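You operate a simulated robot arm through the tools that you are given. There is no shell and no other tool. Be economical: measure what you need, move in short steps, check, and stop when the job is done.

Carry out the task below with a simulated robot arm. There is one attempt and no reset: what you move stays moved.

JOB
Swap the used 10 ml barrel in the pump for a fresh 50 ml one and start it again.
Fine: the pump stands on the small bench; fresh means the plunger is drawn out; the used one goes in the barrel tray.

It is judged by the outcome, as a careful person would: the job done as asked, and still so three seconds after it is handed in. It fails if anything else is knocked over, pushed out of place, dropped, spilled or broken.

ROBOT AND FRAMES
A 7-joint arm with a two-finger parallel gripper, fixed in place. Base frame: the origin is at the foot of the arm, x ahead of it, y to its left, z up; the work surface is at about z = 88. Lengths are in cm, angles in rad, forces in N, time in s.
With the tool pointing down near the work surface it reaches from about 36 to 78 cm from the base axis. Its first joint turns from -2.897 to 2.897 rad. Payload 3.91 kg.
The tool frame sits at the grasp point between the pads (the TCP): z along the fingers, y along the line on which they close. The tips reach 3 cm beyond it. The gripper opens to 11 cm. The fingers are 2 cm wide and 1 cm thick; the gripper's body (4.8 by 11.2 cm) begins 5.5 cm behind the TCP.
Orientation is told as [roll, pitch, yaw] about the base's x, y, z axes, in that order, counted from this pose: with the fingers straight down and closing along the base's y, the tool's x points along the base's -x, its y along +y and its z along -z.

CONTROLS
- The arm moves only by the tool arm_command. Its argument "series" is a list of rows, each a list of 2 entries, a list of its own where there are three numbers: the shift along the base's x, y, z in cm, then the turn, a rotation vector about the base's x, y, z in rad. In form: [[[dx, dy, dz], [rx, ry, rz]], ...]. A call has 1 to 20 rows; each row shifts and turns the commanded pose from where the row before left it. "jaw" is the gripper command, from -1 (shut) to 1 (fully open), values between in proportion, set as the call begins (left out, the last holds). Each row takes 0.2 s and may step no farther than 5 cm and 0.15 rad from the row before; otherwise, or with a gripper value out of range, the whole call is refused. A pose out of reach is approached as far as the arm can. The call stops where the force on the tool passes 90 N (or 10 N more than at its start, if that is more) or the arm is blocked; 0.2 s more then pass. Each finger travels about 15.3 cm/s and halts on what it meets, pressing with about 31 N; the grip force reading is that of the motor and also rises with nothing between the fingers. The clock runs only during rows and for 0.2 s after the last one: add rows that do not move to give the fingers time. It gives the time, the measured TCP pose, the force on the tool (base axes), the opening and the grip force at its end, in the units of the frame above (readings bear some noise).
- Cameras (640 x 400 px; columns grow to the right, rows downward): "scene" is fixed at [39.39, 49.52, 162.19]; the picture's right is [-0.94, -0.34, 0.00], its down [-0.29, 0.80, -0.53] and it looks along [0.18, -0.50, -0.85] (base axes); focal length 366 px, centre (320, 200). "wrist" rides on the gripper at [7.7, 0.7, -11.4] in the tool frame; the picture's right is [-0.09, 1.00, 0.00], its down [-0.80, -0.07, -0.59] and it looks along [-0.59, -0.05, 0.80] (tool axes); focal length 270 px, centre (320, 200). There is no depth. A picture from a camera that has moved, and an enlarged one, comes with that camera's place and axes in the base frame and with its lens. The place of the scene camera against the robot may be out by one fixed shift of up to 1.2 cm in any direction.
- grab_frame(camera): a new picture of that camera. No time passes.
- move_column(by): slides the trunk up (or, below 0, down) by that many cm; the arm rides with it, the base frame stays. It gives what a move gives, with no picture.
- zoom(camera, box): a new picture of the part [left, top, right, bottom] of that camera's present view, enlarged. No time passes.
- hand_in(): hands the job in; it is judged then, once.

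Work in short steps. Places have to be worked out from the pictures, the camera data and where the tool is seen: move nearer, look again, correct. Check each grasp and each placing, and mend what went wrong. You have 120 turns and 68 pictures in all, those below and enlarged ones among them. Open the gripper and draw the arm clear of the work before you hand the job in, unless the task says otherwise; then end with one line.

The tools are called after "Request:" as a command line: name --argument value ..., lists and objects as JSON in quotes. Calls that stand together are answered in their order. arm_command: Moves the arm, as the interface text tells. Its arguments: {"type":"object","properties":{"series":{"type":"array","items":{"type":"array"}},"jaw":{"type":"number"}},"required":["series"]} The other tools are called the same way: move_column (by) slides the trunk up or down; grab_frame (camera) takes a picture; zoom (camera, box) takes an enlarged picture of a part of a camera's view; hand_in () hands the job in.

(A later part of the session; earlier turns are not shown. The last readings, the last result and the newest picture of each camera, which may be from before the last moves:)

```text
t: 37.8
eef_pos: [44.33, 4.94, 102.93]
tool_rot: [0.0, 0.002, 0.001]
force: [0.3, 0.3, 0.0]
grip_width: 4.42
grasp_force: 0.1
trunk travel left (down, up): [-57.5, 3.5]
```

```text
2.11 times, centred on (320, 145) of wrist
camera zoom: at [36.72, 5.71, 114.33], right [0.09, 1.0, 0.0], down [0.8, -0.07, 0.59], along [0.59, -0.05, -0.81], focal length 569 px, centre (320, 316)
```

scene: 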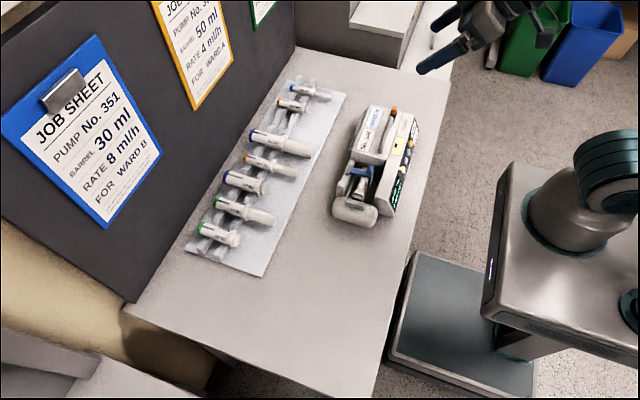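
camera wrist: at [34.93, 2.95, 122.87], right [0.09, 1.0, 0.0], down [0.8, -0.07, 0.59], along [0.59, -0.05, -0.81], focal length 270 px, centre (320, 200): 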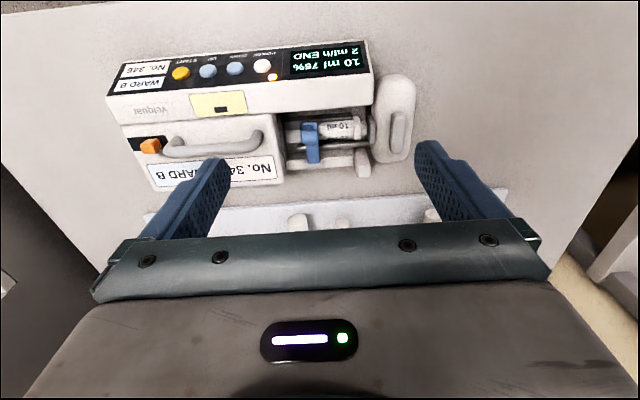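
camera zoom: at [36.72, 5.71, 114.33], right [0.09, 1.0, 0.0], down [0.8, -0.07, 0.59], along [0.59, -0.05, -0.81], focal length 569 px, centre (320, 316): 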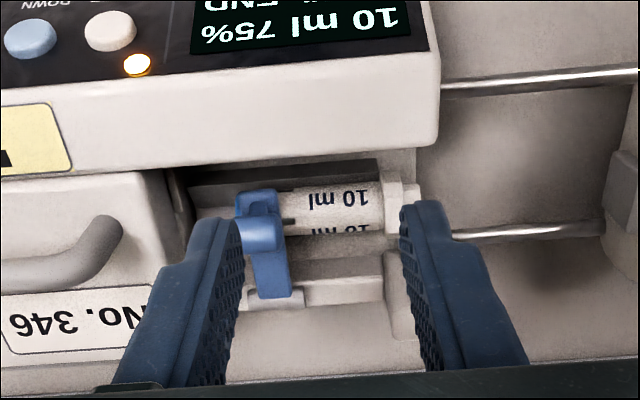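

The used barrel is now free of the pusher. Next is the clamp: I estimate its knob at about (45.2, 2.9, 96), so I'll hover above and check alignment.

Request:
arm_command --series '[[[0.8, -2.1, -1.5], [0, 0, 0]], [[0, 0, -0.8], [0, 0, 0]], [[0, 0, 0], [0, 0, 0]]]' --jaw -0.35

Request:
zoom --camera "wrist" --box '[220, 60, 420, 230]'

```text
t: 38.6
eef_pos: [45.17, 2.94, 100.5]
tool_rot: [-0.001, 0.001, 0.001]
force: [0.4, 0.3, -0.2]
grip_width: 3.57
grasp_force: 0.2
trunk travel left (down, up): [-57.5, 3.5]
```

```text
2.35 times, centred on (320, 145) of wrist
camera zoom: at [37.53, 3.63, 112.0], right [0.09, 1.0, 0.0], down [0.8, -0.07, 0.59], along [0.59, -0.05, -0.81], focal length 636 px, centre (320, 329)
```

zoom: 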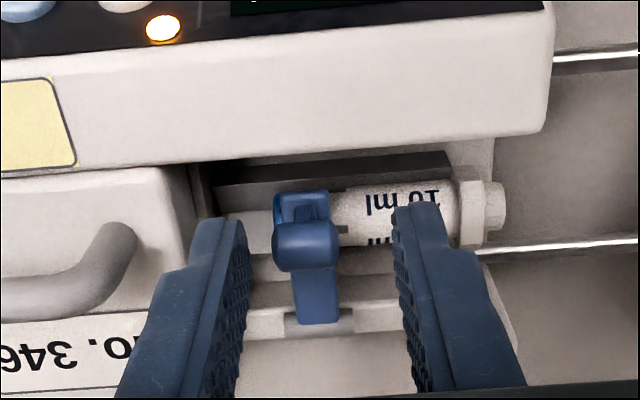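

The knob (about 2.2 cm wide) seems to be near (46.5, 2.4). I'll centre on it, descend with force watching, then take a look.

Request:
arm_command --series '[[[1.2, -0.5, 0], [0, 0, 0]], [[0, 0, -1.2], [0, 0, 0]], [[0, 0, -1.0], [0, 0, 0]], [[0, 0, -0.4], [0, 0, 0]], [[0, 0, 0], [0, 0, 0]]]'

Request:
zoom --camera "wrist" --box '[240, 60, 400, 220]'

```text
t: 39.8
eef_pos: [46.26, 2.47, 97.92]
tool_rot: [0.0, 0.002, 0.0]
force: [0.7, 0.0, -0.1]
grip_width: 3.58
grasp_force: 0.0
trunk travel left (down, up): [-57.5, 3.5]
```

```text
2.50 times, centred on (320, 140) of wrist
camera zoom: at [38.72, 3.14, 109.43], right [0.09, 1.0, 0.0], down [0.8, -0.07, 0.59], along [0.59, -0.05, -0.81], focal length 676 px, centre (320, 350)
```

zoom: 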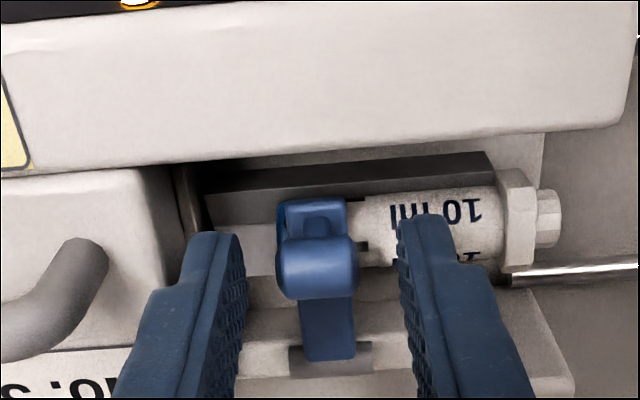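

The knob sits between the fingertips. I'll close on it.

Request:
arm_command --series '[[[0.3, 0, 0], [0, 0, 0]], [[0, 0, 0], [0, 0, 0]], [[0, 0, 0], [0, 0, 0]]]' --jaw -1

```text
t: 40.6
eef_pos: [46.57, 2.41, 97.96]
tool_rot: [-0.001, 0.002, -0.003]
force: [-3.1, -2.3, -0.3]
grip_width: 1.97
grasp_force: 30.7
trunk travel left (down, up): [-57.5, 3.5]
```

I have a grip of 1.97 cm on the knob. I'll swing it up about the pivot near (50.8, 93.5), starting with the first part.

Request:
arm_command --series '[[[0.3, 0, 0.55], [0, 0, 0]], [[0.35, 0, 0.53], [0, 0, 0]], [[0.45, 0, 0.45], [0, 0, 0]], [[0.48, 0, 0.39], [0, 0, 0]], [[0, 0, 0], [0, 0, 0]]]'

Request:
zoom --camera "wrist" --box '[220, 60, 420, 240]'

```text
t: 41.8
eef_pos: [48.38, 2.54, 99.72]
tool_rot: [0.0, 0.001, 0.0]
force: [-0.7, -1.3, -6.6]
grip_width: 2.0
grasp_force: 30.6
trunk travel left (down, up): [-57.5, 3.5]
```

```text
2.22 times, centred on (320, 150) of wrist
camera zoom: at [40.65, 3.15, 111.36], right [0.09, 1.0, 0.0], down [0.8, -0.07, 0.59], along [0.59, -0.05, -0.81], focal length 601 px, centre (320, 311)
```

zoom: 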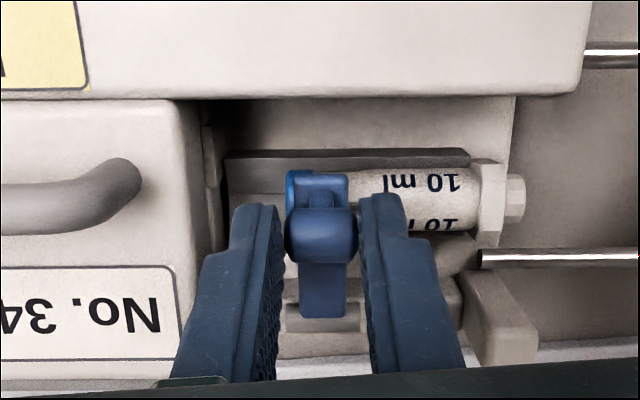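

The force is 6.6 N downward, and I can't tell whether the clamp or the pump is moving. I'll check the scene view.

Request:
zoom --camera "scene" --box '[310, 90, 450, 250]'

```text
2.50 times, centred on (380, 170) of scene
camera zoom: at [39.39, 49.52, 162.19], right [-0.94, -0.34, 0.0], down [-0.29, 0.8, -0.53], along [0.18, -0.5, -0.85], focal length 916 px, centre (170, 275)
```

zoom: 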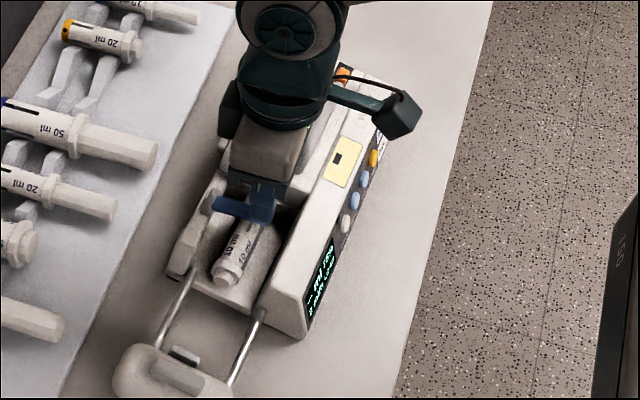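

The pump was tipping because the tight grip resisted the clamp's rotation. I'll set it back down and retry, turning the tool together with the clamp.

Request:
arm_command --series '[[[-0.48, 0, -0.39], [0, 0, 0]], [[-0.45, 0, -0.45], [0, 0, 0]], [[-0.35, 0, -0.53], [0, 0, 0]], [[-0.3, 0, -0.5], [0, 0, 0]], [[0, 0, 0], [0, 0, 0]]]'

Request:
zoom --camera "scene" --box '[330, 110, 430, 240]'

```text
t: 43.0
eef_pos: [46.65, 2.57, 97.95]
tool_rot: [0.0, 0.003, -0.001]
force: [2.4, 1.5, -1.3]
grip_width: 1.98
grasp_force: 31.1
trunk travel left (down, up): [-57.5, 3.5]
```

```text
3.08 times, centred on (380, 175) of scene
camera zoom: at [39.39, 49.52, 162.19], right [-0.94, -0.34, 0.0], down [-0.29, 0.8, -0.53], along [0.18, -0.5, -0.85], focal length 1127 px, centre (135, 277)
```

zoom: 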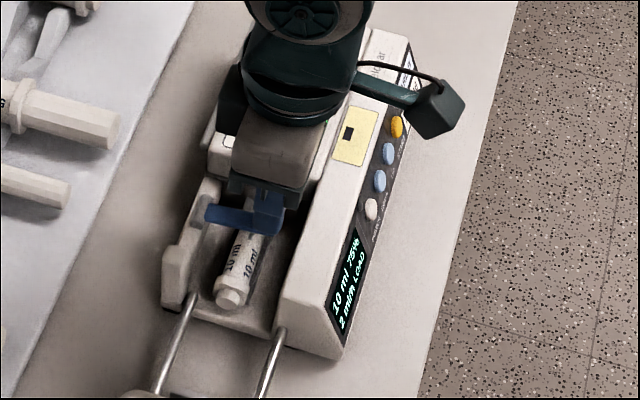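

The display now reads LOAD, and it showed "--" while lifted, so the clamp did move somewhat. I'll test a small, purely vertical lift and read the forces.

Request:
arm_command --series '[[[0, 0, 0.3], [0, 0, 0]], [[0, 0, 0], [0, 0, 0]]]'

Request:
arm_command --series '[[[0, 0, 0.4], [0, 0, 0]], [[0, 0, 0], [0, 0, 0]]]'

Request:
arm_command --series '[[[0, 0, 0.4], [0, 0, 0]], [[0, 0, 0], [0, 0, 0]]]'

Request:
zoom --camera "wrist" --box '[220, 60, 420, 240]'

```text
t: 43.6
eef_pos: [46.75, 2.52, 98.21]
tool_rot: [-0.001, 0.004, -0.002]
force: [-1.1, 1.4, -5.3]
grip_width: 2.01
grasp_force: 30.8
trunk travel left (down, up): [-57.5, 3.5]
```

```text
t: 44.2
eef_pos: [46.78, 2.45, 98.73]
tool_rot: [0.0, 0.004, -0.001]
force: [-2.1, -0.9, -6.5]
grip_width: 2.0
grasp_force: 31.0
trunk travel left (down, up): [-57.5, 3.5]
```

```text
t: 44.8
eef_pos: [46.68, 2.44, 99.07]
tool_rot: [0.001, 0.0, -0.001]
force: [-1.3, -0.8, -5.9]
grip_width: 2.01
grasp_force: 31.3
trunk travel left (down, up): [-57.5, 3.5]
```

```text
2.22 times, centred on (320, 150) of wrist
camera zoom: at [39.06, 3.13, 110.6], right [0.09, 1.0, 0.0], down [0.8, -0.07, 0.59], along [0.59, -0.05, -0.81], focal length 601 px, centre (320, 311)
```

zoom: 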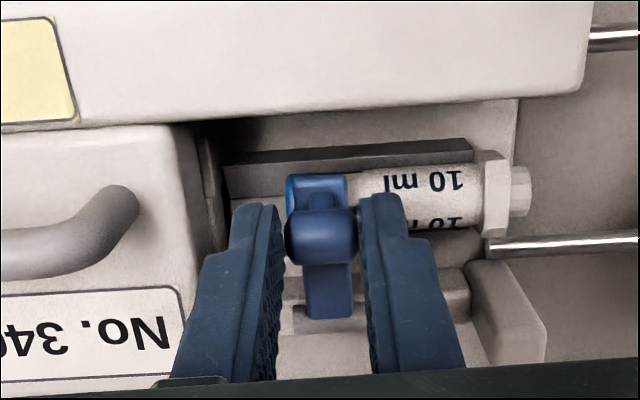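

The force holds at about 6 N. I'll check in the scene view whether the pump or only the clamp has risen.

Request:
zoom --camera "scene" --box '[330, 130, 430, 230]'

```text
4.00 times, centred on (380, 180) of scene
camera zoom: at [39.39, 49.52, 162.19], right [-0.94, -0.34, 0.0], down [-0.29, 0.8, -0.53], along [0.18, -0.5, -0.85], focal length 1465 px, centre (80, 280)
```

zoom: 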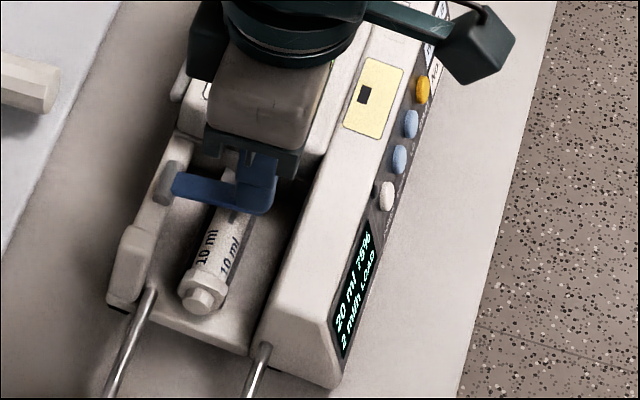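

The display now reads 20 ml, so the clamp is on a hinge and senses the barrel diameter. I'll continue the arc with the tool rotating along.

Request:
arm_command --series '[[[0.83, 0, 0.53], [0, 0.14, 0]], [[0.89, 0, 0.41], [0, 0.14, 0]], [[0.95, 0, 0.28], [0, 0.14, 0]], [[0.97, 0, 0.15], [0, 0.14, 0]], [[0, 0, 0], [0, 0, 0]]]'

Request:
zoom --camera "scene" --box '[320, 110, 440, 230]'

```text
t: 46.0
eef_pos: [50.33, 2.48, 100.42]
tool_rot: [-0.001, 0.564, -0.001]
force: [0.8, 2.2, -3.7]
grip_width: 1.96
grasp_force: 31.2
trunk travel left (down, up): [-57.5, 3.5]
```

```text
3.33 times, centred on (380, 170) of scene
camera zoom: at [39.39, 49.52, 162.19], right [-0.94, -0.34, 0.0], down [-0.29, 0.8, -0.53], along [0.18, -0.5, -0.85], focal length 1221 px, centre (120, 300)
```

zoom: 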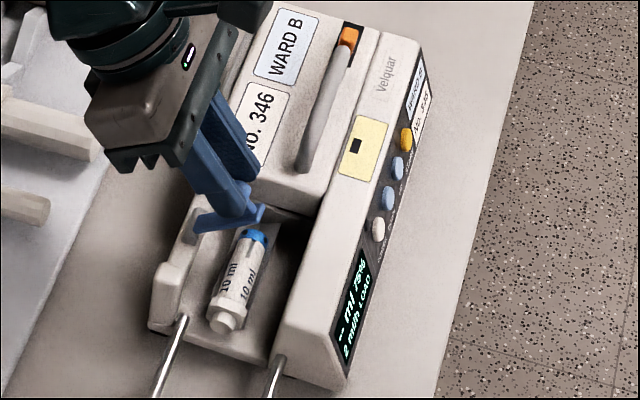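

The clamp is swinging up and the barrel is exposed. I'll continue the arc to take the clamp over centre.

Request:
arm_command --series '[[[0.99, 0, 0.0], [0, 0.14, 0]], [[0.98, 0, -0.12], [0, 0.14, 0]], [[0.94, 0, -0.26], [0, 0.14, 0]], [[0.9, 0, -0.4], [0, 0.14, 0]], [[0, 0, 0], [0, 0, 0]]]'

Request:
zoom --camera "scene" --box '[320, 110, 440, 230]'

```text
t: 47.2
eef_pos: [53.7, 2.54, 99.84]
tool_rot: [-0.002, 1.052, -0.002]
force: [2.1, 1.2, -3.6]
grip_width: 2.0
grasp_force: 31.0
out of reach, approached as far as the arm can: row 4
trunk travel left (down, up): [-57.5, 3.5]
```

```text
3.33 times, centred on (380, 170) of scene
camera zoom: at [39.39, 49.52, 162.19], right [-0.94, -0.34, 0.0], down [-0.29, 0.8, -0.53], along [0.18, -0.5, -0.85], focal length 1221 px, centre (120, 300)
```

zoom: 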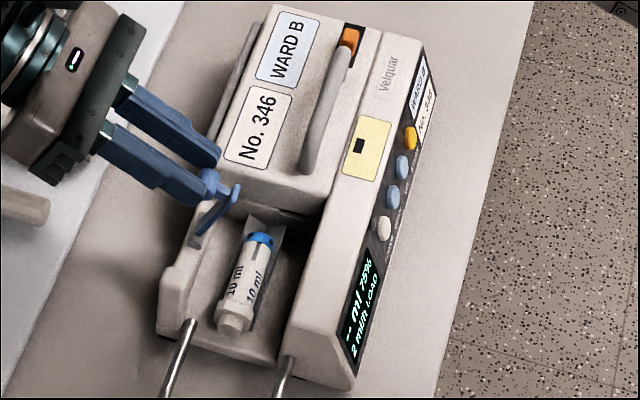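

The clamp is about upright. I'll nudge it further +x without turning so it passes vertical, then release and check that it stays.

Request:
arm_command --series '[[[0.6, 0, -0.05], [0, 0, 0]], [[0.6, 0, -0.2], [0, 0, 0]], [[0.5, 0, -0.3], [0, 0, 0]], [[0, 0, 0], [0, 0, 0]]]'

Request:
arm_command --series '[[[0, 0, 0], [0, 0, 0]], [[0, 0, 0], [0, 0, 0]], [[1.3, 0, 0.8], [0, 0, 0]], [[0.5, 0, 2.5], [0, -0.14, 0]], [[0, 0, 3], [0, -0.14, 0]], [[-2, 0, 2], [0, -0.14, 0]], [[-2, 0, 2], [0, -0.14, 0]], [[-2, 0, 0], [0, -0.14, 0]], [[0, 0, 0], [0, 0, 0]]]' --jaw -0.3

Request:
zoom --camera "scene" --box '[180, 70, 440, 250]'

```text
t: 48.2
eef_pos: [54.56, 2.4, 99.56]
tool_rot: [-0.003, 1.052, -0.002]
force: [-7.1, -1.1, 12.3]
grip_width: 1.95
grasp_force: 31.1
out of reach, approached as far as the arm can: row 2
trunk travel left (down, up): [-57.5, 3.5]
```

```text
t: 50.2
eef_pos: [49.3, 2.49, 109.06]
tool_rot: [0.0, 0.35, -0.002]
force: [-0.6, 0.1, 0.5]
grip_width: 3.83
grasp_force: 0.0
out of reach, approached as far as the arm can: row 3
trunk travel left (down, up): [-57.5, 3.5]
```

```text
2.22 times, centred on (310, 160) of scene
camera zoom: at [39.39, 49.52, 162.19], right [-0.94, -0.34, 0.0], down [-0.29, 0.8, -0.53], along [0.18, -0.5, -0.85], focal length 814 px, centre (342, 289)
```

zoom: 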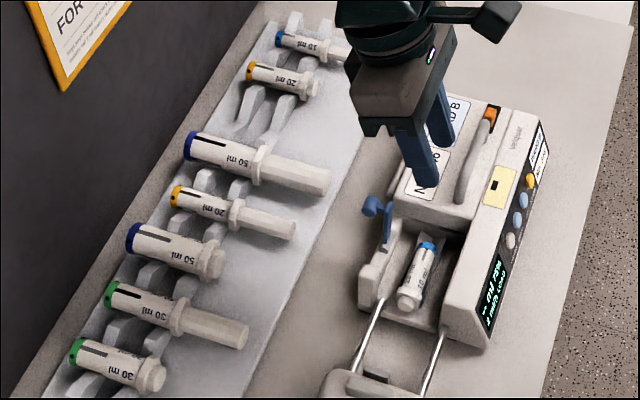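

The clamp stays open. The used barrel lies exposed and the tray has an empty place beside the fresh 50 ml one. I'll go to yaw -90° above the barrel, so a later +90° turn matches the tray orientation, and look.

Request:
arm_command --series '[[[-0.5, 0, 0], [0, -0.12, 0]], [[-0.5, 0, 0], [0, -0.12, 0]], [[-0.5, 0, 0], [0, -0.11, 0]], [[-0.3, 0, 0], [0, 0, -0.143]], [[-0.3, 0, 0], [0, 0, -0.143]], [[0, 0.2, 0], [0, 0, -0.143]], [[0, 0.2, 0], [0, 0, -0.143]], [[0, 0, 0], [0, 0, -0.143]], [[0, 0, 0], [0, 0, -0.143]], [[0, 0, 0], [0, 0, -0.143]], [[0, 0, 0], [0, 0, -0.143]], [[0, 0, 0], [0, 0, -0.143]], [[0, 0, 0], [0, 0, -0.143]], [[0, 0, -2], [0, 0, -0.14]], [[0, 0, 0], [0, 0, 0]]]' --jaw 0

Request:
zoom --camera "wrist" --box '[200, 50, 440, 240]'

```text
t: 53.4
eef_pos: [46.98, 2.89, 107.04]
tool_rot: [0.0, 0.001, -1.571]
force: [0.0, -0.7, 0.3]
grip_width: 5.51
grasp_force: 0.1
trunk travel left (down, up): [-57.5, 3.5]
```

```text
2.11 times, centred on (320, 145) of wrist
camera zoom: at [47.84, 10.51, 118.54], right [1.0, -0.09, 0.0], down [-0.07, -0.8, 0.59], along [-0.05, -0.59, -0.81], focal length 569 px, centre (320, 316)
```

zoom: 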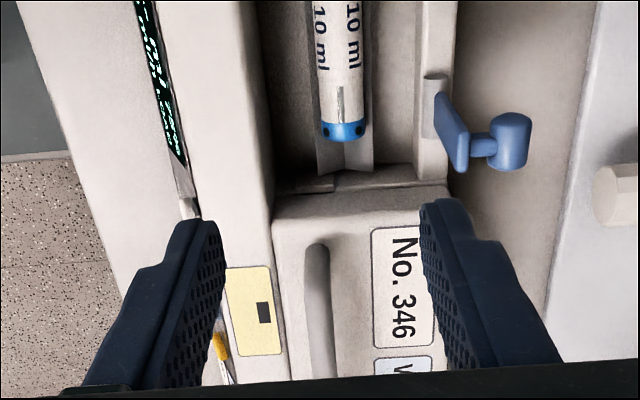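

The barrel axis is at x≈48.4, with the cap at y≈1.7 and the flange near y≈8. I'll move over its middle at y≈5 with a narrower opening and check alignment.

Request:
arm_command --series '[[[0.7, 1, -2], [0, 0, 0]], [[0.7, 1.1, -2], [0, 0, 0]], [[0, 0, -3], [0, 0, 0]], [[0, 0, -1.5], [0, 0, 0]], [[0, 0, 0], [0, 0, 0]]]' --jaw -0.42

Request:
zoom --camera "wrist" --box '[220, 80, 420, 240]'

```text
t: 54.6
eef_pos: [48.49, 5.09, 98.57]
tool_rot: [-0.001, 0.003, -1.57]
force: [0.5, -0.3, -0.1]
grip_width: 3.23
grasp_force: 0.1
trunk travel left (down, up): [-57.5, 3.5]
```

```text
2.50 times, centred on (320, 160) of wrist
camera zoom: at [49.2, 12.74, 110.02], right [1.0, -0.09, 0.0], down [-0.07, -0.8, 0.59], along [-0.05, -0.59, -0.81], focal length 676 px, centre (320, 300)
```

zoom: 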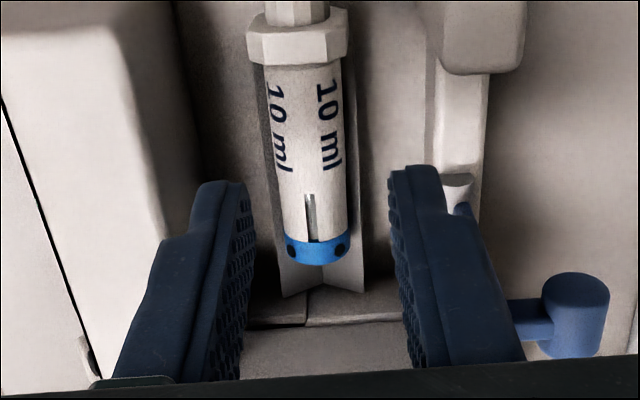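

Alignment is good, with the barrel 0.25 cm to the -x side. I'll correct that and descend with force watching.

Request:
arm_command --series '[[[-0.25, -0.4, -1], [0, 0, 0]], [[0, 0, -1], [0, 0, 0]], [[0, 0, -0.5], [0, 0, 0]], [[0, 0, -0.5], [0, 0, 0]]]'

Request:
arm_command --series '[[[0, 0, -0.4], [0, 0, 0]], [[0, 0, 0], [0, 0, 0]]]'

```text
t: 55.6
eef_pos: [48.3, 4.65, 95.57]
tool_rot: [0.0, 0.003, -1.571]
force: [0.3, -0.2, 0.2]
grip_width: 3.19
grasp_force: 0.1
trunk travel left (down, up): [-57.5, 3.5]
```

```text
t: 56.2
eef_pos: [48.28, 4.63, 95.08]
tool_rot: [0.001, 0.001, -1.57]
force: [0.0, -0.5, 0.6]
grip_width: 3.2
grasp_force: 0.0
trunk travel left (down, up): [-57.5, 3.5]
```

The tips are at z≈92.1 with no contact. I'll close and read the width.

Request:
arm_command --series '[[[0, 0, 0], [0, 0, 0]], [[0, 0, 0], [0, 0, 0]]]' --jaw -1

```text
t: 56.8
eef_pos: [48.24, 4.54, 95.2]
tool_rot: [0.0, 0.002, -1.571]
force: [-2.7, 0.5, 3.5]
grip_width: 1.67
grasp_force: 31.7
trunk travel left (down, up): [-57.5, 3.5]
```

The width of 1.67 with an upward force suggests I'm gripping above the axis. I'll open, go 0.5 lower, and close again.

Request:
arm_command --series '[[[0, 0, 0], [0, 0, 0]], [[0, 0, -0.35], [0, 0, 0]], [[0, 0, -0.25], [0, 0, 0]], [[0, 0, 0], [0, 0, 0]]]' --jaw -0.42

Request:
arm_command --series '[[[0, 0, 0], [0, 0, 0]], [[0, 0, 0], [0, 0, 0]]]' --jaw -1

```text
t: 57.8
eef_pos: [48.23, 4.59, 94.52]
tool_rot: [0.001, 0.001, -1.571]
force: [-0.5, 0.4, -0.1]
grip_width: 3.19
grasp_force: 0.0
trunk travel left (down, up): [-57.5, 3.5]
```

```text
t: 58.4
eef_pos: [48.31, 4.67, 94.57]
tool_rot: [0.0, 0.001, -1.572]
force: [0.2, -0.7, -0.1]
grip_width: 1.84
grasp_force: 31.1
trunk travel left (down, up): [-57.5, 3.5]
```

The width is 1.84 with no residual force, a proper grip. I'll lift straight up.

Request:
arm_command --series '[[[0, 0, 0.5], [0, 0, 0]], [[0, 0, 1], [0, 0, 0]], [[0, 0, 1.5], [0, 0, 0]], [[0, 0, 3], [0, 0, 0]], [[0, 0, 3], [0, 0, 0]], [[0, 0, 0], [0, 0, 0]]]'

Request:
grab_frame --camera "wrist"

```text
t: 59.8
eef_pos: [48.11, 4.59, 103.61]
tool_rot: [0.001, 0.003, -1.572]
force: [0.3, 0.5, 0.7]
grip_width: 1.86
grasp_force: 30.9
trunk travel left (down, up): [-57.5, 3.5]
```

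```text
16 pictures are left
camera wrist: at [48.93, 12.29, 115.1], right [1.0, -0.09, 0.0], down [-0.07, -0.8, 0.59], along [-0.05, -0.59, -0.81], focal length 270 px, centre (320, 200)
```

wrist: 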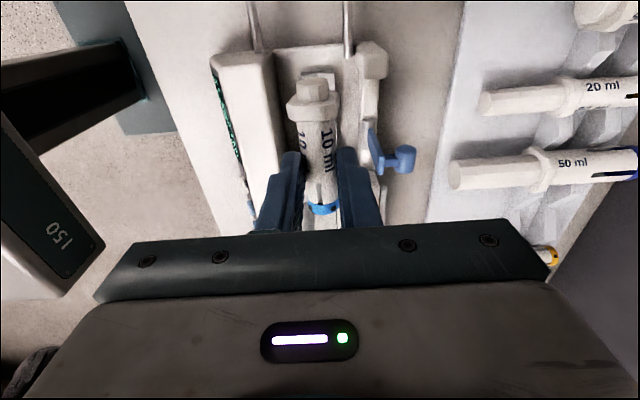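

The used barrel is held. I'll carry it up and over to the empty tray place, turning +90° to yaw 0, and look from there.

Request:
arm_command --series '[[[0, 0, 2.5], [0, 0, 0]], [[0, 0, 2], [0, 0, 0]], [[0.8, -1.4, 0], [0, 0, 0.143]], [[0.8, -1.4, 0], [0, 0, 0.143]], [[0.8, -1.4, 0], [0, 0, 0.143]], [[0.8, -1.4, 0], [0, 0, 0.143]], [[0.8, -1.4, 0], [0, 0, 0.143]], [[0.8, -1.4, 0], [0, 0, 0.143]], [[0.8, -1.4, 0], [0, 0, 0.143]], [[0.8, -1.4, 0], [0, 0, 0.143]], [[0.8, -1.4, 0], [0, 0, 0.143]], [[0.8, -1.4, 0], [0, 0, 0.143]], [[0, -1.4, 0], [0, 0, 0.142]], [[0, 0, 0], [0, 0, 0]]]'

Request:
grab_frame --camera "wrist"

```text
t: 62.8
eef_pos: [56.3, -10.84, 107.79]
tool_rot: [-0.001, 0.003, 0.003]
force: [0.2, -0.3, -0.7]
grip_width: 1.84
grasp_force: 31.1
trunk travel left (down, up): [-57.5, 3.5]
```

```text
15 pictures are left
camera wrist: at [48.62, -10.14, 119.49], right [0.08, 1.0, 0.0], down [0.8, -0.07, 0.59], along [0.59, -0.05, -0.81], focal length 270 px, centre (320, 200)
```

wrist: 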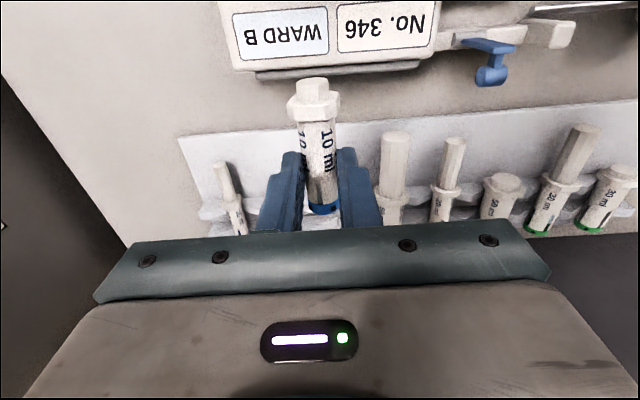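

The tray pitch is about 6.2 cm, the empty place is at y≈-9.6 and the flanges line up at x≈69. I'll move there at a safe height and zoom in on the rests.

Request:
arm_command --series '[[[4, 0.6, 0], [0, 0, 0]], [[4, 0.6, 0], [0, 0, 0]], [[2.5, 0, -1], [0, 0, 0]], [[0, 0, 0], [0, 0, 0]]]'

Request:
zoom --camera "wrist" --box '[170, 50, 450, 235]'

```text
t: 63.8
eef_pos: [66.79, -9.58, 107.03]
tool_rot: [-0.001, 0.002, 0.002]
force: [0.4, 0.4, -0.5]
grip_width: 1.84
grasp_force: 30.6
trunk travel left (down, up): [-57.5, 3.5]
```

```text
2.16 times, centred on (310, 142) of wrist
camera zoom: at [59.16, -8.95, 118.58], right [0.09, 1.0, 0.0], down [0.8, -0.07, 0.59], along [0.59, -0.05, -0.81], focal length 584 px, centre (342, 324)
```

zoom: 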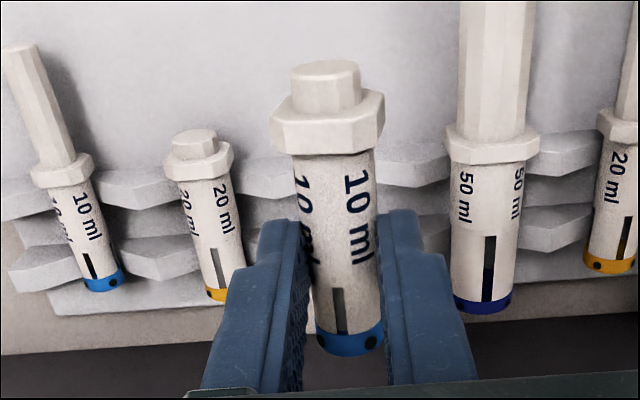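

The rails are at x≈70 and x≈74, so the fingers fit between them at x≈72 with the slot at y≈-9.7. I'll move over the slot, descend, and feel for contact.

Request:
arm_command --series '[[[2.6, -0.1, -1], [0, 0, 0]], [[2.6, 0, -2], [0, 0, 0]], [[0, 0, -3], [0, 0, 0]], [[0, 0, -3], [0, 0, 0]], [[0, 0, 0], [0, 0, 0]]]'

Request:
zoom --camera "wrist" --box '[200, 60, 440, 235]'

```text
t: 65.0
eef_pos: [72.11, -9.72, 98.07]
tool_rot: [-0.001, 0.003, 0.0]
force: [0.4, 0.3, -0.3]
grip_width: 1.82
grasp_force: 30.7
trunk travel left (down, up): [-57.5, 3.5]
```

```text
2.29 times, centred on (320, 148) of wrist
camera zoom: at [64.4, -9.03, 109.51], right [0.09, 1.0, 0.0], down [0.8, -0.07, 0.59], along [0.59, -0.05, -0.81], focal length 618 px, centre (320, 320)
```

zoom: 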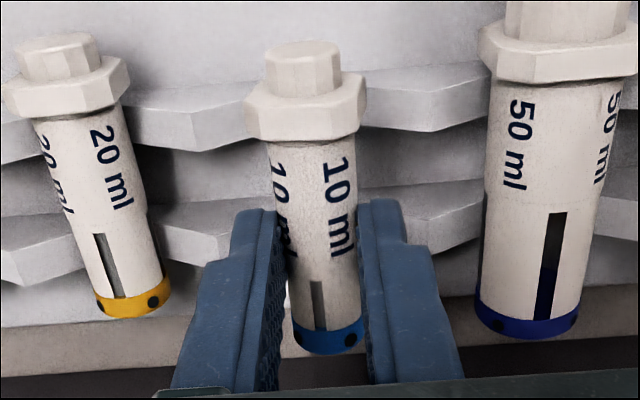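

It is well centred between the bumps. I'll descend in small steps until contact.

Request:
arm_command --series '[[[0, 0, -1.5], [0, 0, 0]], [[0, 0, -1], [0, 0, 0]], [[0, 0, -0.5], [0, 0, 0]], [[0, 0, -0.4], [0, 0, 0]]]'

Request:
arm_command --series '[[[0, 0, -0.3], [0, 0, 0]], [[0, 0, -0.3], [0, 0, 0]]]'

```text
t: 66.0
eef_pos: [72.02, -9.63, 94.73]
tool_rot: [0.0, 0.001, 0.002]
force: [-0.5, 0.6, -0.5]
grip_width: 1.8
grasp_force: 30.6
trunk travel left (down, up): [-57.5, 3.5]
```

```text
t: 66.6
eef_pos: [72.02, -9.71, 94.03]
tool_rot: [0.0, 0.002, 0.003]
force: [-0.6, 0.0, -0.1]
grip_width: 1.83
grasp_force: 31.5
trunk travel left (down, up): [-57.5, 3.5]
```

Request:
arm_command --series '[[[0, 0, -0.25], [0, 0, 0]], [[0, 0, -0.25], [0, 0, 0]]]'

Request:
arm_command --series '[[[0, 0, -0.2], [0, 0, 0]], [[0, 0, 0], [0, 0, 0]]]'

```text
t: 67.2
eef_pos: [72.02, -9.72, 93.56]
tool_rot: [0.0, -0.001, 0.002]
force: [-0.3, -0.4, 5.4]
grip_width: 1.84
grasp_force: 31.0
trunk travel left (down, up): [-57.5, 3.5]
```

```text
t: 67.8
eef_pos: [71.96, -9.79, 93.59]
tool_rot: [-0.002, -0.004, 0.001]
force: [2.1, -2.5, 19.0]
grip_width: 1.84
grasp_force: 30.8
trunk travel left (down, up): [-57.5, 3.5]
```

The barrel is seated (19 N at z≈93.6). I'll release and rise, then look.

Request:
arm_command --series '[[[0, 0, 0.15], [0, 0, 0]], [[0, 0, 0], [0, 0, 0]], [[0, 0, 1.5], [0, 0, 0]], [[0, 0, 4], [0, 0, 0]], [[-2, 3.5, 2], [0, 0, 0]], [[0, 3, 0], [0, 0, 0]], [[0, 0, 0], [0, 0, 0]]]' --jaw -0.42

Request:
grab_frame --camera "wrist"

```text
t: 69.4
eef_pos: [70.0, -3.19, 101.06]
tool_rot: [-0.001, 0.001, 0.003]
force: [0.3, -0.6, 0.0]
grip_width: 3.19
grasp_force: 0.0
trunk travel left (down, up): [-57.5, 3.5]
```

```text
12 pictures are left
camera wrist: at [62.33, -2.55, 112.57], right [0.09, 1.0, 0.0], down [0.8, -0.07, 0.59], along [0.59, -0.05, -0.81], focal length 270 px, centre (320, 200)
```

wrist: 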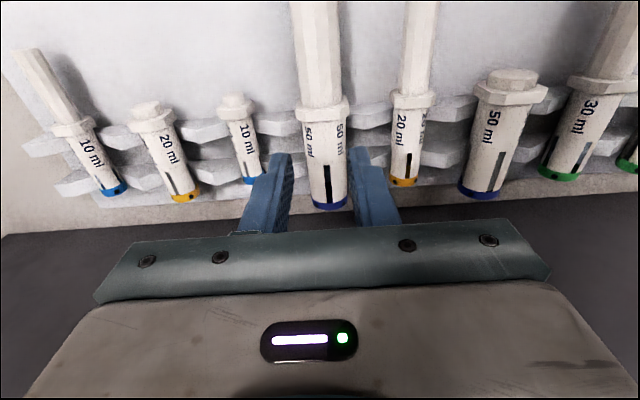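

The used barrel lies properly in the tray. The fresh 50 ml (plunger drawn) is at y≈-3.05 with its flange at x≈69. I'll open to about 4.6 cm and descend at x=72, between the rails.

Request:
arm_command --series '[[[2.0, 0.1, -1], [0, 0, 0]], [[0, 0, -2], [0, 0, 0]], [[0, 0, -1.5], [0, 0, 0]], [[0, 0, -1], [0, 0, 0]], [[0, 0, -0.7], [0, 0, 0]], [[0, 0, 0], [0, 0, 0]]]' --jaw -0.16

Request:
arm_command --series '[[[0, 0, 0], [0, 0, 0]], [[0, 0, 0], [0, 0, 0]]]' --jaw -1

```text
t: 70.8
eef_pos: [71.94, -2.99, 94.85]
tool_rot: [-0.001, 0.001, 0.003]
force: [0.1, -0.2, -0.8]
grip_width: 4.6
grasp_force: 0.0
trunk travel left (down, up): [-57.5, 3.5]
```

```text
t: 71.4
eef_pos: [71.97, -3.19, 94.78]
tool_rot: [-0.002, 0.002, 0.002]
force: [0.2, -0.2, 0.7]
grip_width: 3.25
grasp_force: 30.6
trunk travel left (down, up): [-57.5, 3.5]
```

I have a firm grip at 3.25 cm. I'll lift and carry it over the pump while turning -90°.

Request:
arm_command --series '[[[0, 0, 0.7], [0, 0, 0]], [[0, 0, 1.5], [0, 0, 0]], [[0, 0, 3], [0, 0, 0]], [[0, 0, 4], [0, 0, 0]], [[0, 0, 4], [0, 0, 0]], [[-2.2, 0.7, 0], [0, 0, -0.143]], [[-2.2, 0.7, 0], [0, 0, -0.143]], [[-2.2, 0.7, 0], [0, 0, -0.143]], [[-2.2, 0.7, 0], [0, 0, -0.143]], [[-2.2, 0.7, 0], [0, 0, -0.143]], [[-2.2, 0.7, 0], [0, 0, -0.143]], [[-2.2, 0.7, 0], [0, 0, -0.143]], [[-2.2, 0.7, 0], [0, 0, -0.143]], [[-2.2, 0.7, 0], [0, 0, -0.143]], [[-2.2, 0.7, 0], [0, 0, -0.143]], [[-1.7, 0.7, 0], [0, 0, -0.143]], [[0, 0, -2.5], [0, 0, 0]], [[0, 0, 0], [0, 0, 0]]]'

Request:
zoom --camera "wrist" --box '[180, 0, 460, 240]'

```text
t: 75.2
eef_pos: [48.17, 4.68, 105.32]
tool_rot: [0.0, 0.002, -1.573]
force: [0.4, 0.6, -0.7]
grip_width: 3.24
grasp_force: 31.4
trunk travel left (down, up): [-57.5, 3.5]
```

```text
1.67 times, centred on (320, 120) of wrist
camera zoom: at [48.96, 12.24, 116.94], right [1.0, -0.09, 0.0], down [-0.07, -0.8, 0.59], along [-0.05, -0.59, -0.81], focal length 450 px, centre (320, 333)
```

zoom: 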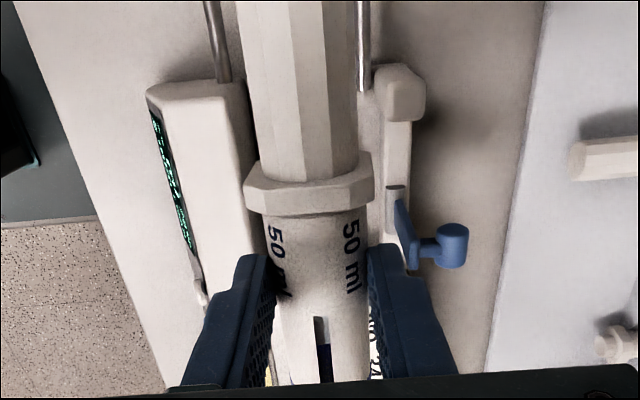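

The barrel is held level over the bay. I'll descend to just above the walls and check x and y alignment.

Request:
arm_command --series '[[[0.1, -0.15, -3], [0, 0, 0]], [[0, 0, -2.5], [0, 0, 0]], [[0, 0, -1.2], [0, 0, 0]], [[0, 0, 0], [0, 0, 0]]]'

Request:
zoom --camera "wrist" --box '[200, 20, 440, 240]'

```text
t: 76.2
eef_pos: [48.42, 4.47, 98.77]
tool_rot: [0.003, 0.003, -1.571]
force: [1.8, 0.9, 8.8]
grip_width: 3.24
grasp_force: 30.5
trunk travel left (down, up): [-57.5, 3.5]
```

```text
1.82 times, centred on (320, 130) of wrist
camera zoom: at [49.09, 12.14, 110.35], right [1.0, -0.09, 0.0], down [-0.07, -0.8, 0.59], along [-0.05, -0.59, -0.81], focal length 491 px, centre (320, 327)
```

zoom: 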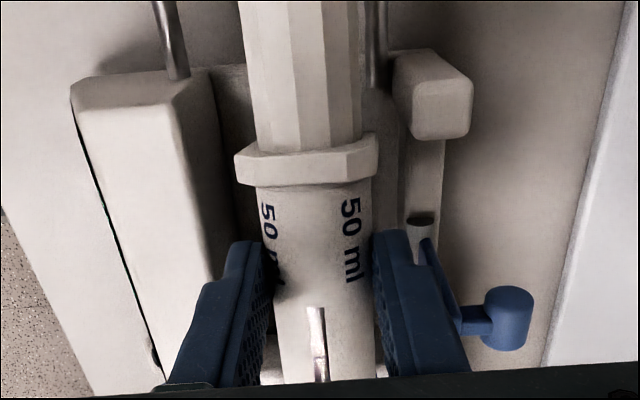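

There is an unexpected 8.8 N upward force at this height, so something touches. I'll check with the scene camera.

Request:
zoom --camera "scene" --box '[310, 110, 430, 230]'

```text
3.33 times, centred on (370, 170) of scene
camera zoom: at [39.39, 49.52, 162.19], right [-0.94, -0.34, 0.0], down [-0.29, 0.8, -0.53], along [0.18, -0.5, -0.85], focal length 1221 px, centre (153, 300)
```

zoom: 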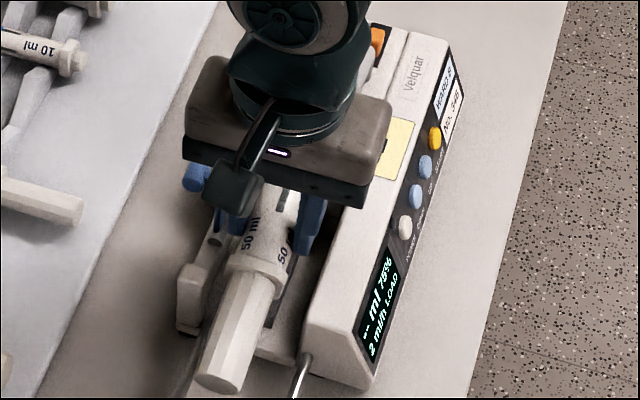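

The cap end probably meets the cover's edge. I'll rise, shift +0.6 in y, and come down again, reading the force.

Request:
arm_command --series '[[[0, 0, 0.6], [0, 0, 0]], [[0, 0.6, 0], [0, 0, 0]], [[0, 0, -0.4], [0, 0, 0]], [[0, 0, -0.3], [0, 0, 0]], [[0, 0, 0], [0, 0, 0]]]'

Request:
arm_command --series '[[[0, 0, -0.3], [0, 0, 0]], [[0, 0, 0], [0, 0, 0]]]'

```text
t: 77.4
eef_pos: [48.27, 5.05, 98.59]
tool_rot: [0.001, 0.002, -1.571]
force: [-0.1, -1.4, -0.9]
grip_width: 3.25
grasp_force: 30.6
trunk travel left (down, up): [-57.5, 3.5]
```

```text
t: 78.0
eef_pos: [48.35, 5.15, 98.35]
tool_rot: [-0.001, 0.003, -1.57]
force: [-1.0, -0.2, -1.1]
grip_width: 3.23
grasp_force: 31.0
trunk travel left (down, up): [-57.5, 3.5]
```

The contact is gone at y=5.1, so it was the cover edge. I'll continue down.

Request:
arm_command --series '[[[0, 0, -0.4], [0, 0, 0]], [[0, 0, -0.4], [0, 0, 0]], [[0, 0, 0], [0, 0, 0]]]'

Request:
arm_command --series '[[[0, 0, -0.4], [0, 0, 0]], [[0, 0, -0.3], [0, 0, 0]], [[0, 0, 0], [0, 0, 0]]]'

```text
t: 78.8
eef_pos: [48.36, 4.97, 97.53]
tool_rot: [0.001, 0.003, -1.571]
force: [-0.2, -0.2, -0.2]
grip_width: 3.23
grasp_force: 30.8
trunk travel left (down, up): [-57.5, 3.5]
```

```text
t: 79.6
eef_pos: [48.33, 4.96, 96.85]
tool_rot: [0.001, 0.001, -1.57]
force: [0.7, 0.0, -0.2]
grip_width: 3.26
grasp_force: 30.4
trunk travel left (down, up): [-57.5, 3.5]
```

Request:
arm_command --series '[[[0, 0, -0.3], [0, 0, 0]], [[0, 0, -0.3], [0, 0, 0]], [[0, 0, 0], [0, 0, 0]]]'

Request:
arm_command --series '[[[0, 0, -0.25], [0, 0, 0]], [[0, 0, -0.2], [0, 0, 0]], [[0, 0, 0], [0, 0, 0]]]'

```text
t: 80.4
eef_pos: [48.37, 5.07, 96.24]
tool_rot: [0.0, 0.002, -1.572]
force: [-0.4, 0.0, 0.3]
grip_width: 3.27
grasp_force: 31.1
trunk travel left (down, up): [-57.5, 3.5]
```

```text
t: 81.2
eef_pos: [48.37, 5.06, 95.89]
tool_rot: [0.001, 0.003, -1.571]
force: [-0.5, 0.0, -0.5]
grip_width: 3.22
grasp_force: 31.1
trunk travel left (down, up): [-57.5, 3.5]
```

Request:
arm_command --series '[[[0, 0, -0.2], [0, 0, 0]], [[0, 0, -0.1], [0, 0, 0]], [[0, 0, 0], [0, 0, 0]]]'

Request:
arm_command --series '[[[0, 0, -0.2], [0, 0, 0]], [[0, 0, 0], [0, 0, 0]]]'

```text
t: 82.0
eef_pos: [48.26, 5.0, 95.57]
tool_rot: [0.001, 0.001, -1.571]
force: [-2.7, 0.1, 7.9]
grip_width: 3.23
grasp_force: 30.8
trunk travel left (down, up): [-57.5, 3.5]
```

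```text
t: 82.6
eef_pos: [48.12, 5.0, 95.46]
tool_rot: [0.001, 0.001, -1.568]
force: [-3.9, 0.7, 21.6]
grip_width: 3.25
grasp_force: 31.2
trunk travel left (down, up): [-57.5, 3.5]
```

It is seated (22 N at 95.5, as predicted). I'll open only to 3.6 cm because of the bay walls, and rise straight up.

Request:
arm_command --series '[[[0, 0, 0.15], [0, 0, 0]], [[0, 0, 0], [0, 0, 0]], [[0, 0, 0.5], [0, 0, 0]], [[0, 0, 1], [0, 0, 0]], [[0, 0, 2], [0, 0, 0]], [[0, 0, 4], [0, 0, 0]], [[0, 0, 4], [0, 0, 0]], [[0, 0, 0], [0, 0, 0]]]' --jaw -0.345

Request:
grab_frame --camera "wrist"

```text
t: 84.4
eef_pos: [48.26, 5.08, 106.95]
tool_rot: [0.0, 0.002, -1.57]
force: [-0.3, 0.2, -0.5]
grip_width: 3.58
grasp_force: 0.1
trunk travel left (down, up): [-57.5, 3.5]
```

```text
8 pictures are left
camera wrist: at [49.01, 12.7, 118.51], right [1.0, -0.09, 0.0], down [-0.07, -0.8, 0.59], along [-0.05, -0.59, -0.8], focal length 270 px, centre (320, 200)
```

wrist: 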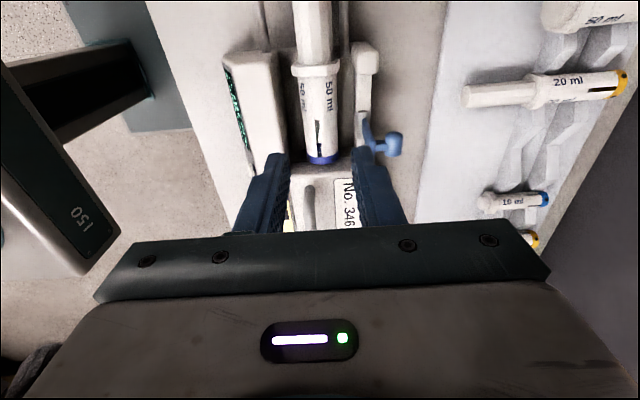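

The fresh 50 ml barrel lies straight in the bay. Now I'll close the clamp: closed fingers go to the +x side of its knob (at about x 54, y 2.2, z 96.5) and sweep -x.

Request:
arm_command --series '[[[4, -1.4, 0], [0, 0, 0]], [[4, -1.5, 0], [0, 0, 0]], [[1.3, 0, -2], [0, 0, 0]], [[0, 0, -3], [0, 0, 0]], [[0, 0, -3], [0, 0, 0]], [[0, 0, 0], [0, 0, 0]]]' --jaw -1

Request:
arm_command --series '[[[-0.8, 0, 0], [0, 0, 0]], [[-0.8, 0, 0], [0, 0, 0]], [[-0.8, 0, 0], [0, 0, 0]], [[-0.8, 0, 0], [0, 0, 0]], [[-0.8, 0, 0], [0, 0, 0]], [[0, 0, 0], [0, 0, 0]]]'

Request:
grab_frame --camera "wrist"

```text
t: 85.8
eef_pos: [57.75, 2.12, 98.86]
tool_rot: [0.001, 0.002, -1.571]
force: [-0.5, 0.4, -0.3]
grip_width: 0.01
grasp_force: 31.3
trunk travel left (down, up): [-57.5, 3.5]
```

```text
t: 87.2
eef_pos: [53.64, 2.07, 98.85]
tool_rot: [0.001, 0.001, -1.57]
force: [1.4, 0.4, 1.0]
grip_width: 0.0
grasp_force: 31.0
trunk travel left (down, up): [-57.5, 3.5]
```

```text
7 pictures are left
camera wrist: at [54.33, 9.86, 110.5], right [1.0, -0.09, 0.0], down [-0.07, -0.8, 0.59], along [-0.05, -0.59, -0.81], focal length 270 px, centre (320, 200)
```

wrist: 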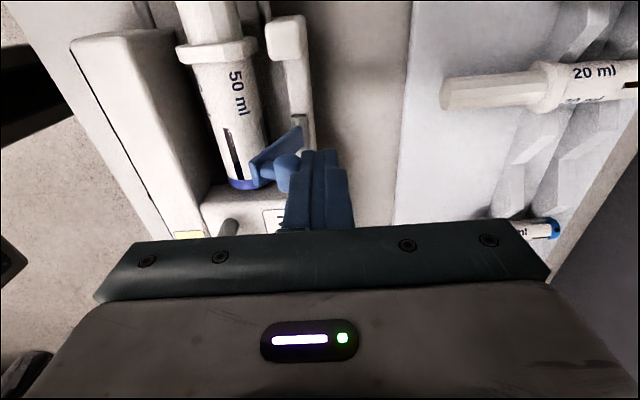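

The clamp is swinging over. I'll continue the sweep to bring it down on the barrel.

Request:
arm_command --series '[[[-0.7, 0, 0], [0, 0, 0]], [[-0.7, 0, 0], [0, 0, 0]], [[-0.6, 0, 0], [0, 0, 0]], [[-0.6, 0, 0], [0, 0, 0]], [[-0.5, 0, 0], [0, 0, 0]], [[0, 0, 0], [0, 0, 0]]]'

```text
t: 88.6
eef_pos: [50.66, 2.21, 98.91]
tool_rot: [-0.001, 0.001, -1.571]
force: [0.7, 0.0, 0.5]
grip_width: 0.0
grasp_force: 31.0
trunk travel left (down, up): [-57.5, 3.5]
```

I'll rise, move over the knob's closed position, and press down gently.

Request:
arm_command --series '[[[0, 0, 3.5], [0, 0, 0]], [[-2, 0, 0], [0, 0, 0]], [[0, 0, -1.5], [0, 0, 0]], [[0, 0, -1], [0, 0, 0]], [[0, 0, -0.6], [0, 0, 0]], [[0, 0, 0], [0, 0, 0]]]'

Request:
arm_command --series '[[[0, 0, -0.3], [0, 0, 0]], [[0, 0, -0.3], [0, 0, 0]], [[0, 0, 0], [0, 0, 0]]]'

```text
t: 90.0
eef_pos: [48.4, 2.25, 100.01]
tool_rot: [0.017, 0.004, -1.571]
force: [-5.9, -1.3, 87.4]
grip_width: 0.01
grasp_force: 30.9
trunk travel left (down, up): [-57.5, 3.5]
```

```text
t: 90.3
eef_pos: [48.49, 2.18, 100.22]
tool_rot: [0.02, 0.007, -1.572]
force: [-20.9, -1.7, 55.3]
grip_width: 0.0
grasp_force: 31.1
trunk travel left (down, up): [-57.5, 3.5]
stopped in row 1: the force on the tool passed its limit (the readings are from after the stop); the commanded pose is now the measured one
```

Strong contact at tip z≈97.2: the clamp is down on the barrel. I'll back off and check the display.

Request:
arm_command --series '[[[0, 0, 2], [0, 0, 0]], [[0, 0, 4], [0, 0, 0]], [[2, -4, 2], [0, 0, 0]], [[2, -4, 0], [0, 0, 0]], [[0, -4, 0], [0, 0, 0]], [[0, -3, 0], [0, 0, 0]], [[0, 0, 0], [0, 0, 0]]]'

Request:
zoom --camera "scene" --box '[300, 100, 440, 260]'

```text
t: 92.0
eef_pos: [53.05, -12.99, 107.76]
tool_rot: [0.012, 0.006, -1.571]
force: [0.5, -0.2, -0.4]
grip_width: 0.0
grasp_force: 30.4
trunk travel left (down, up): [-57.5, 3.5]
```

```text
2.50 times, centred on (370, 180) of scene
camera zoom: at [39.39, 49.52, 162.19], right [-0.94, -0.34, 0.0], down [-0.29, 0.8, -0.53], along [0.18, -0.5, -0.85], focal length 916 px, centre (195, 250)
```

zoom: 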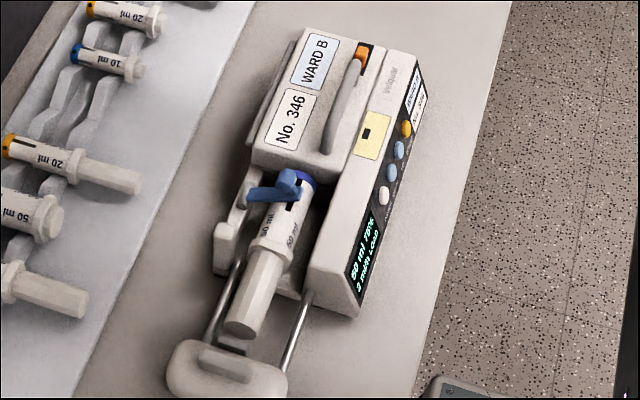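

The display reads "50 ml … LOAD" and the clamp is closed. Next I'll bring the pusher up to the plunger, so I go to yaw 0 over the lever at about (48.4, 20.2) and check.

Request:
arm_command --series '[[[-0.4, 3, 0], [0, 0, 0.143]], [[-0.4, 3, 0], [0, 0, 0.143]], [[-0.4, 3, 0], [0, 0, 0.143]], [[-0.4, 3, 0], [0, 0, 0.143]], [[-0.4, 3, 0], [0, 0, 0.143]], [[-0.4, 3, 0], [0, 0, 0.143]], [[-0.4, 3, 0], [0, 0, 0.143]], [[-0.4, 3, 0], [0, 0, 0.143]], [[-0.4, 3, 0], [0, 0, 0.143]], [[-0.5, 3, 0], [0, 0, 0.143]], [[-0.5, 3.1, -3], [0, 0, 0.141]], [[0, 0, -3], [0, 0, 0]], [[0, 0, 0], [0, 0, 0]]]' --jaw -0.35

Request:
grab_frame --camera "wrist"

```text
t: 94.8
eef_pos: [48.59, 20.47, 101.65]
tool_rot: [0.013, 0.003, -0.001]
force: [0.0, -0.2, 0.0]
grip_width: 3.56
grasp_force: 0.0
trunk travel left (down, up): [-57.5, 3.5]
```

```text
5 pictures are left
camera wrist: at [40.83, 20.92, 113.21], right [0.09, 1.0, 0.01], down [0.8, -0.08, 0.59], along [0.59, -0.04, -0.81], focal length 270 px, centre (320, 200)
```

wrist: 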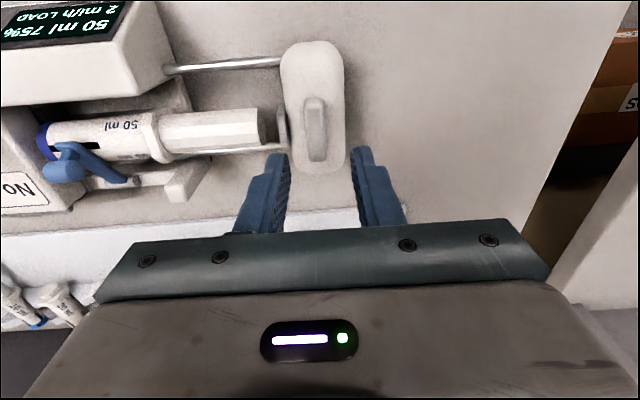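

The lever is at (48.2, 20.2). I'll narrow the jaws, descend as before, and close on it.

Request:
arm_command --series '[[[-0.3, -0.3, -2], [0, 0, 0]], [[0, 0, -2], [-0.013, 0, 0]], [[0, 0, -0.75], [0, 0, 0]], [[0, 0, 0], [0, 0, 0]]]' --jaw -0.42

Request:
arm_command --series '[[[0, 0, 0], [0, 0, 0]], [[0, 0, 0], [0, 0, 0]]]' --jaw -1

```text
t: 95.8
eef_pos: [47.98, 20.11, 96.92]
tool_rot: [0.0, 0.005, -0.001]
force: [0.0, -1.2, 0.4]
grip_width: 3.19
grasp_force: 0.0
trunk travel left (down, up): [-57.5, 3.5]
```

```text
t: 96.3
eef_pos: [48.09, 20.02, 97.04]
tool_rot: [-0.001, 0.005, -0.002]
force: [-0.1, 0.6, 1.0]
grip_width: 1.33
grasp_force: 30.7
trunk travel left (down, up): [-57.5, 3.5]
```

The lever is squeezed (1.33, as before). I'll slide -y in small steps until the plate meets the plunger.

Request:
arm_command --series '[[[0, -0.3, 0], [0, 0, 0]], [[0, -0.3, 0], [0, 0, 0]], [[0, 0, 0], [0, 0, 0]]]'

Request:
arm_command --series '[[[0, -0.2, 0], [0, 0, 0]], [[0, 0, 0], [0, 0, 0]]]'

Request:
arm_command --series '[[[0, -0.15, 0], [0, 0, 0]], [[0, 0, 0], [0, 0, 0]]]'

```text
t: 97.2
eef_pos: [48.0, 19.47, 96.81]
tool_rot: [-0.001, 0.005, 0.0]
force: [0.0, 0.2, 0.4]
grip_width: 1.35
grasp_force: 31.6
trunk travel left (down, up): [-57.5, 3.5]
```

```text
t: 97.8
eef_pos: [48.05, 19.28, 96.93]
tool_rot: [-0.001, 0.005, -0.003]
force: [-2.1, 0.1, -0.9]
grip_width: 1.35
grasp_force: 31.1
trunk travel left (down, up): [-57.5, 3.5]
```

```text
t: 98.3
eef_pos: [48.16, 19.1, 96.9]
tool_rot: [0.0, 0.003, -0.001]
force: [-0.7, 1.1, -0.2]
grip_width: 1.33
grasp_force: 31.2
trunk travel left (down, up): [-57.5, 3.5]
```

Request:
arm_command --series '[[[0, -0.15, 0], [0, 0, 0]], [[0, 0, 0], [0, 0, 0]]]'

Request:
arm_command --series '[[[0, -0.15, 0], [0, 0, 0]], [[0, 0, 0], [0, 0, 0]]]'

Request:
zoom --camera "wrist" --box '[80, 20, 360, 220]'

```text
t: 99.0
eef_pos: [48.13, 18.85, 96.83]
tool_rot: [0.001, 0.005, -0.001]
force: [-0.4, 0.1, 0.2]
grip_width: 1.34
grasp_force: 31.1
trunk travel left (down, up): [-57.5, 3.5]
```

```text
t: 99.5
eef_pos: [48.12, 18.64, 96.98]
tool_rot: [0.0, 0.006, -0.002]
force: [-1.9, 1.2, 0.2]
grip_width: 1.36
grasp_force: 31.1
trunk travel left (down, up): [-57.5, 3.5]
```

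```text
2.00 times, centred on (220, 120) of wrist
camera zoom: at [40.5, 19.43, 108.48], right [0.09, 1.0, 0.0], down [0.8, -0.07, 0.59], along [0.59, -0.05, -0.81], focal length 541 px, centre (520, 360)
```

zoom: 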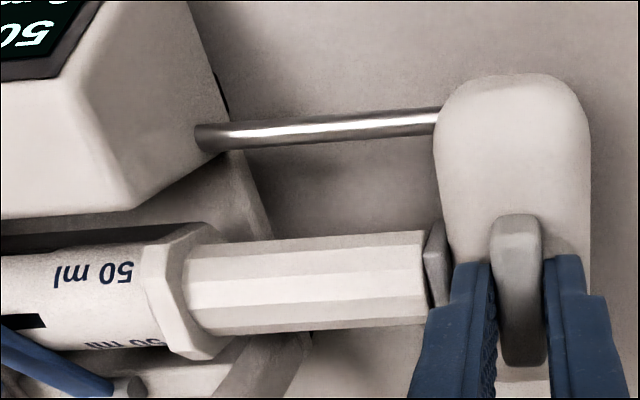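

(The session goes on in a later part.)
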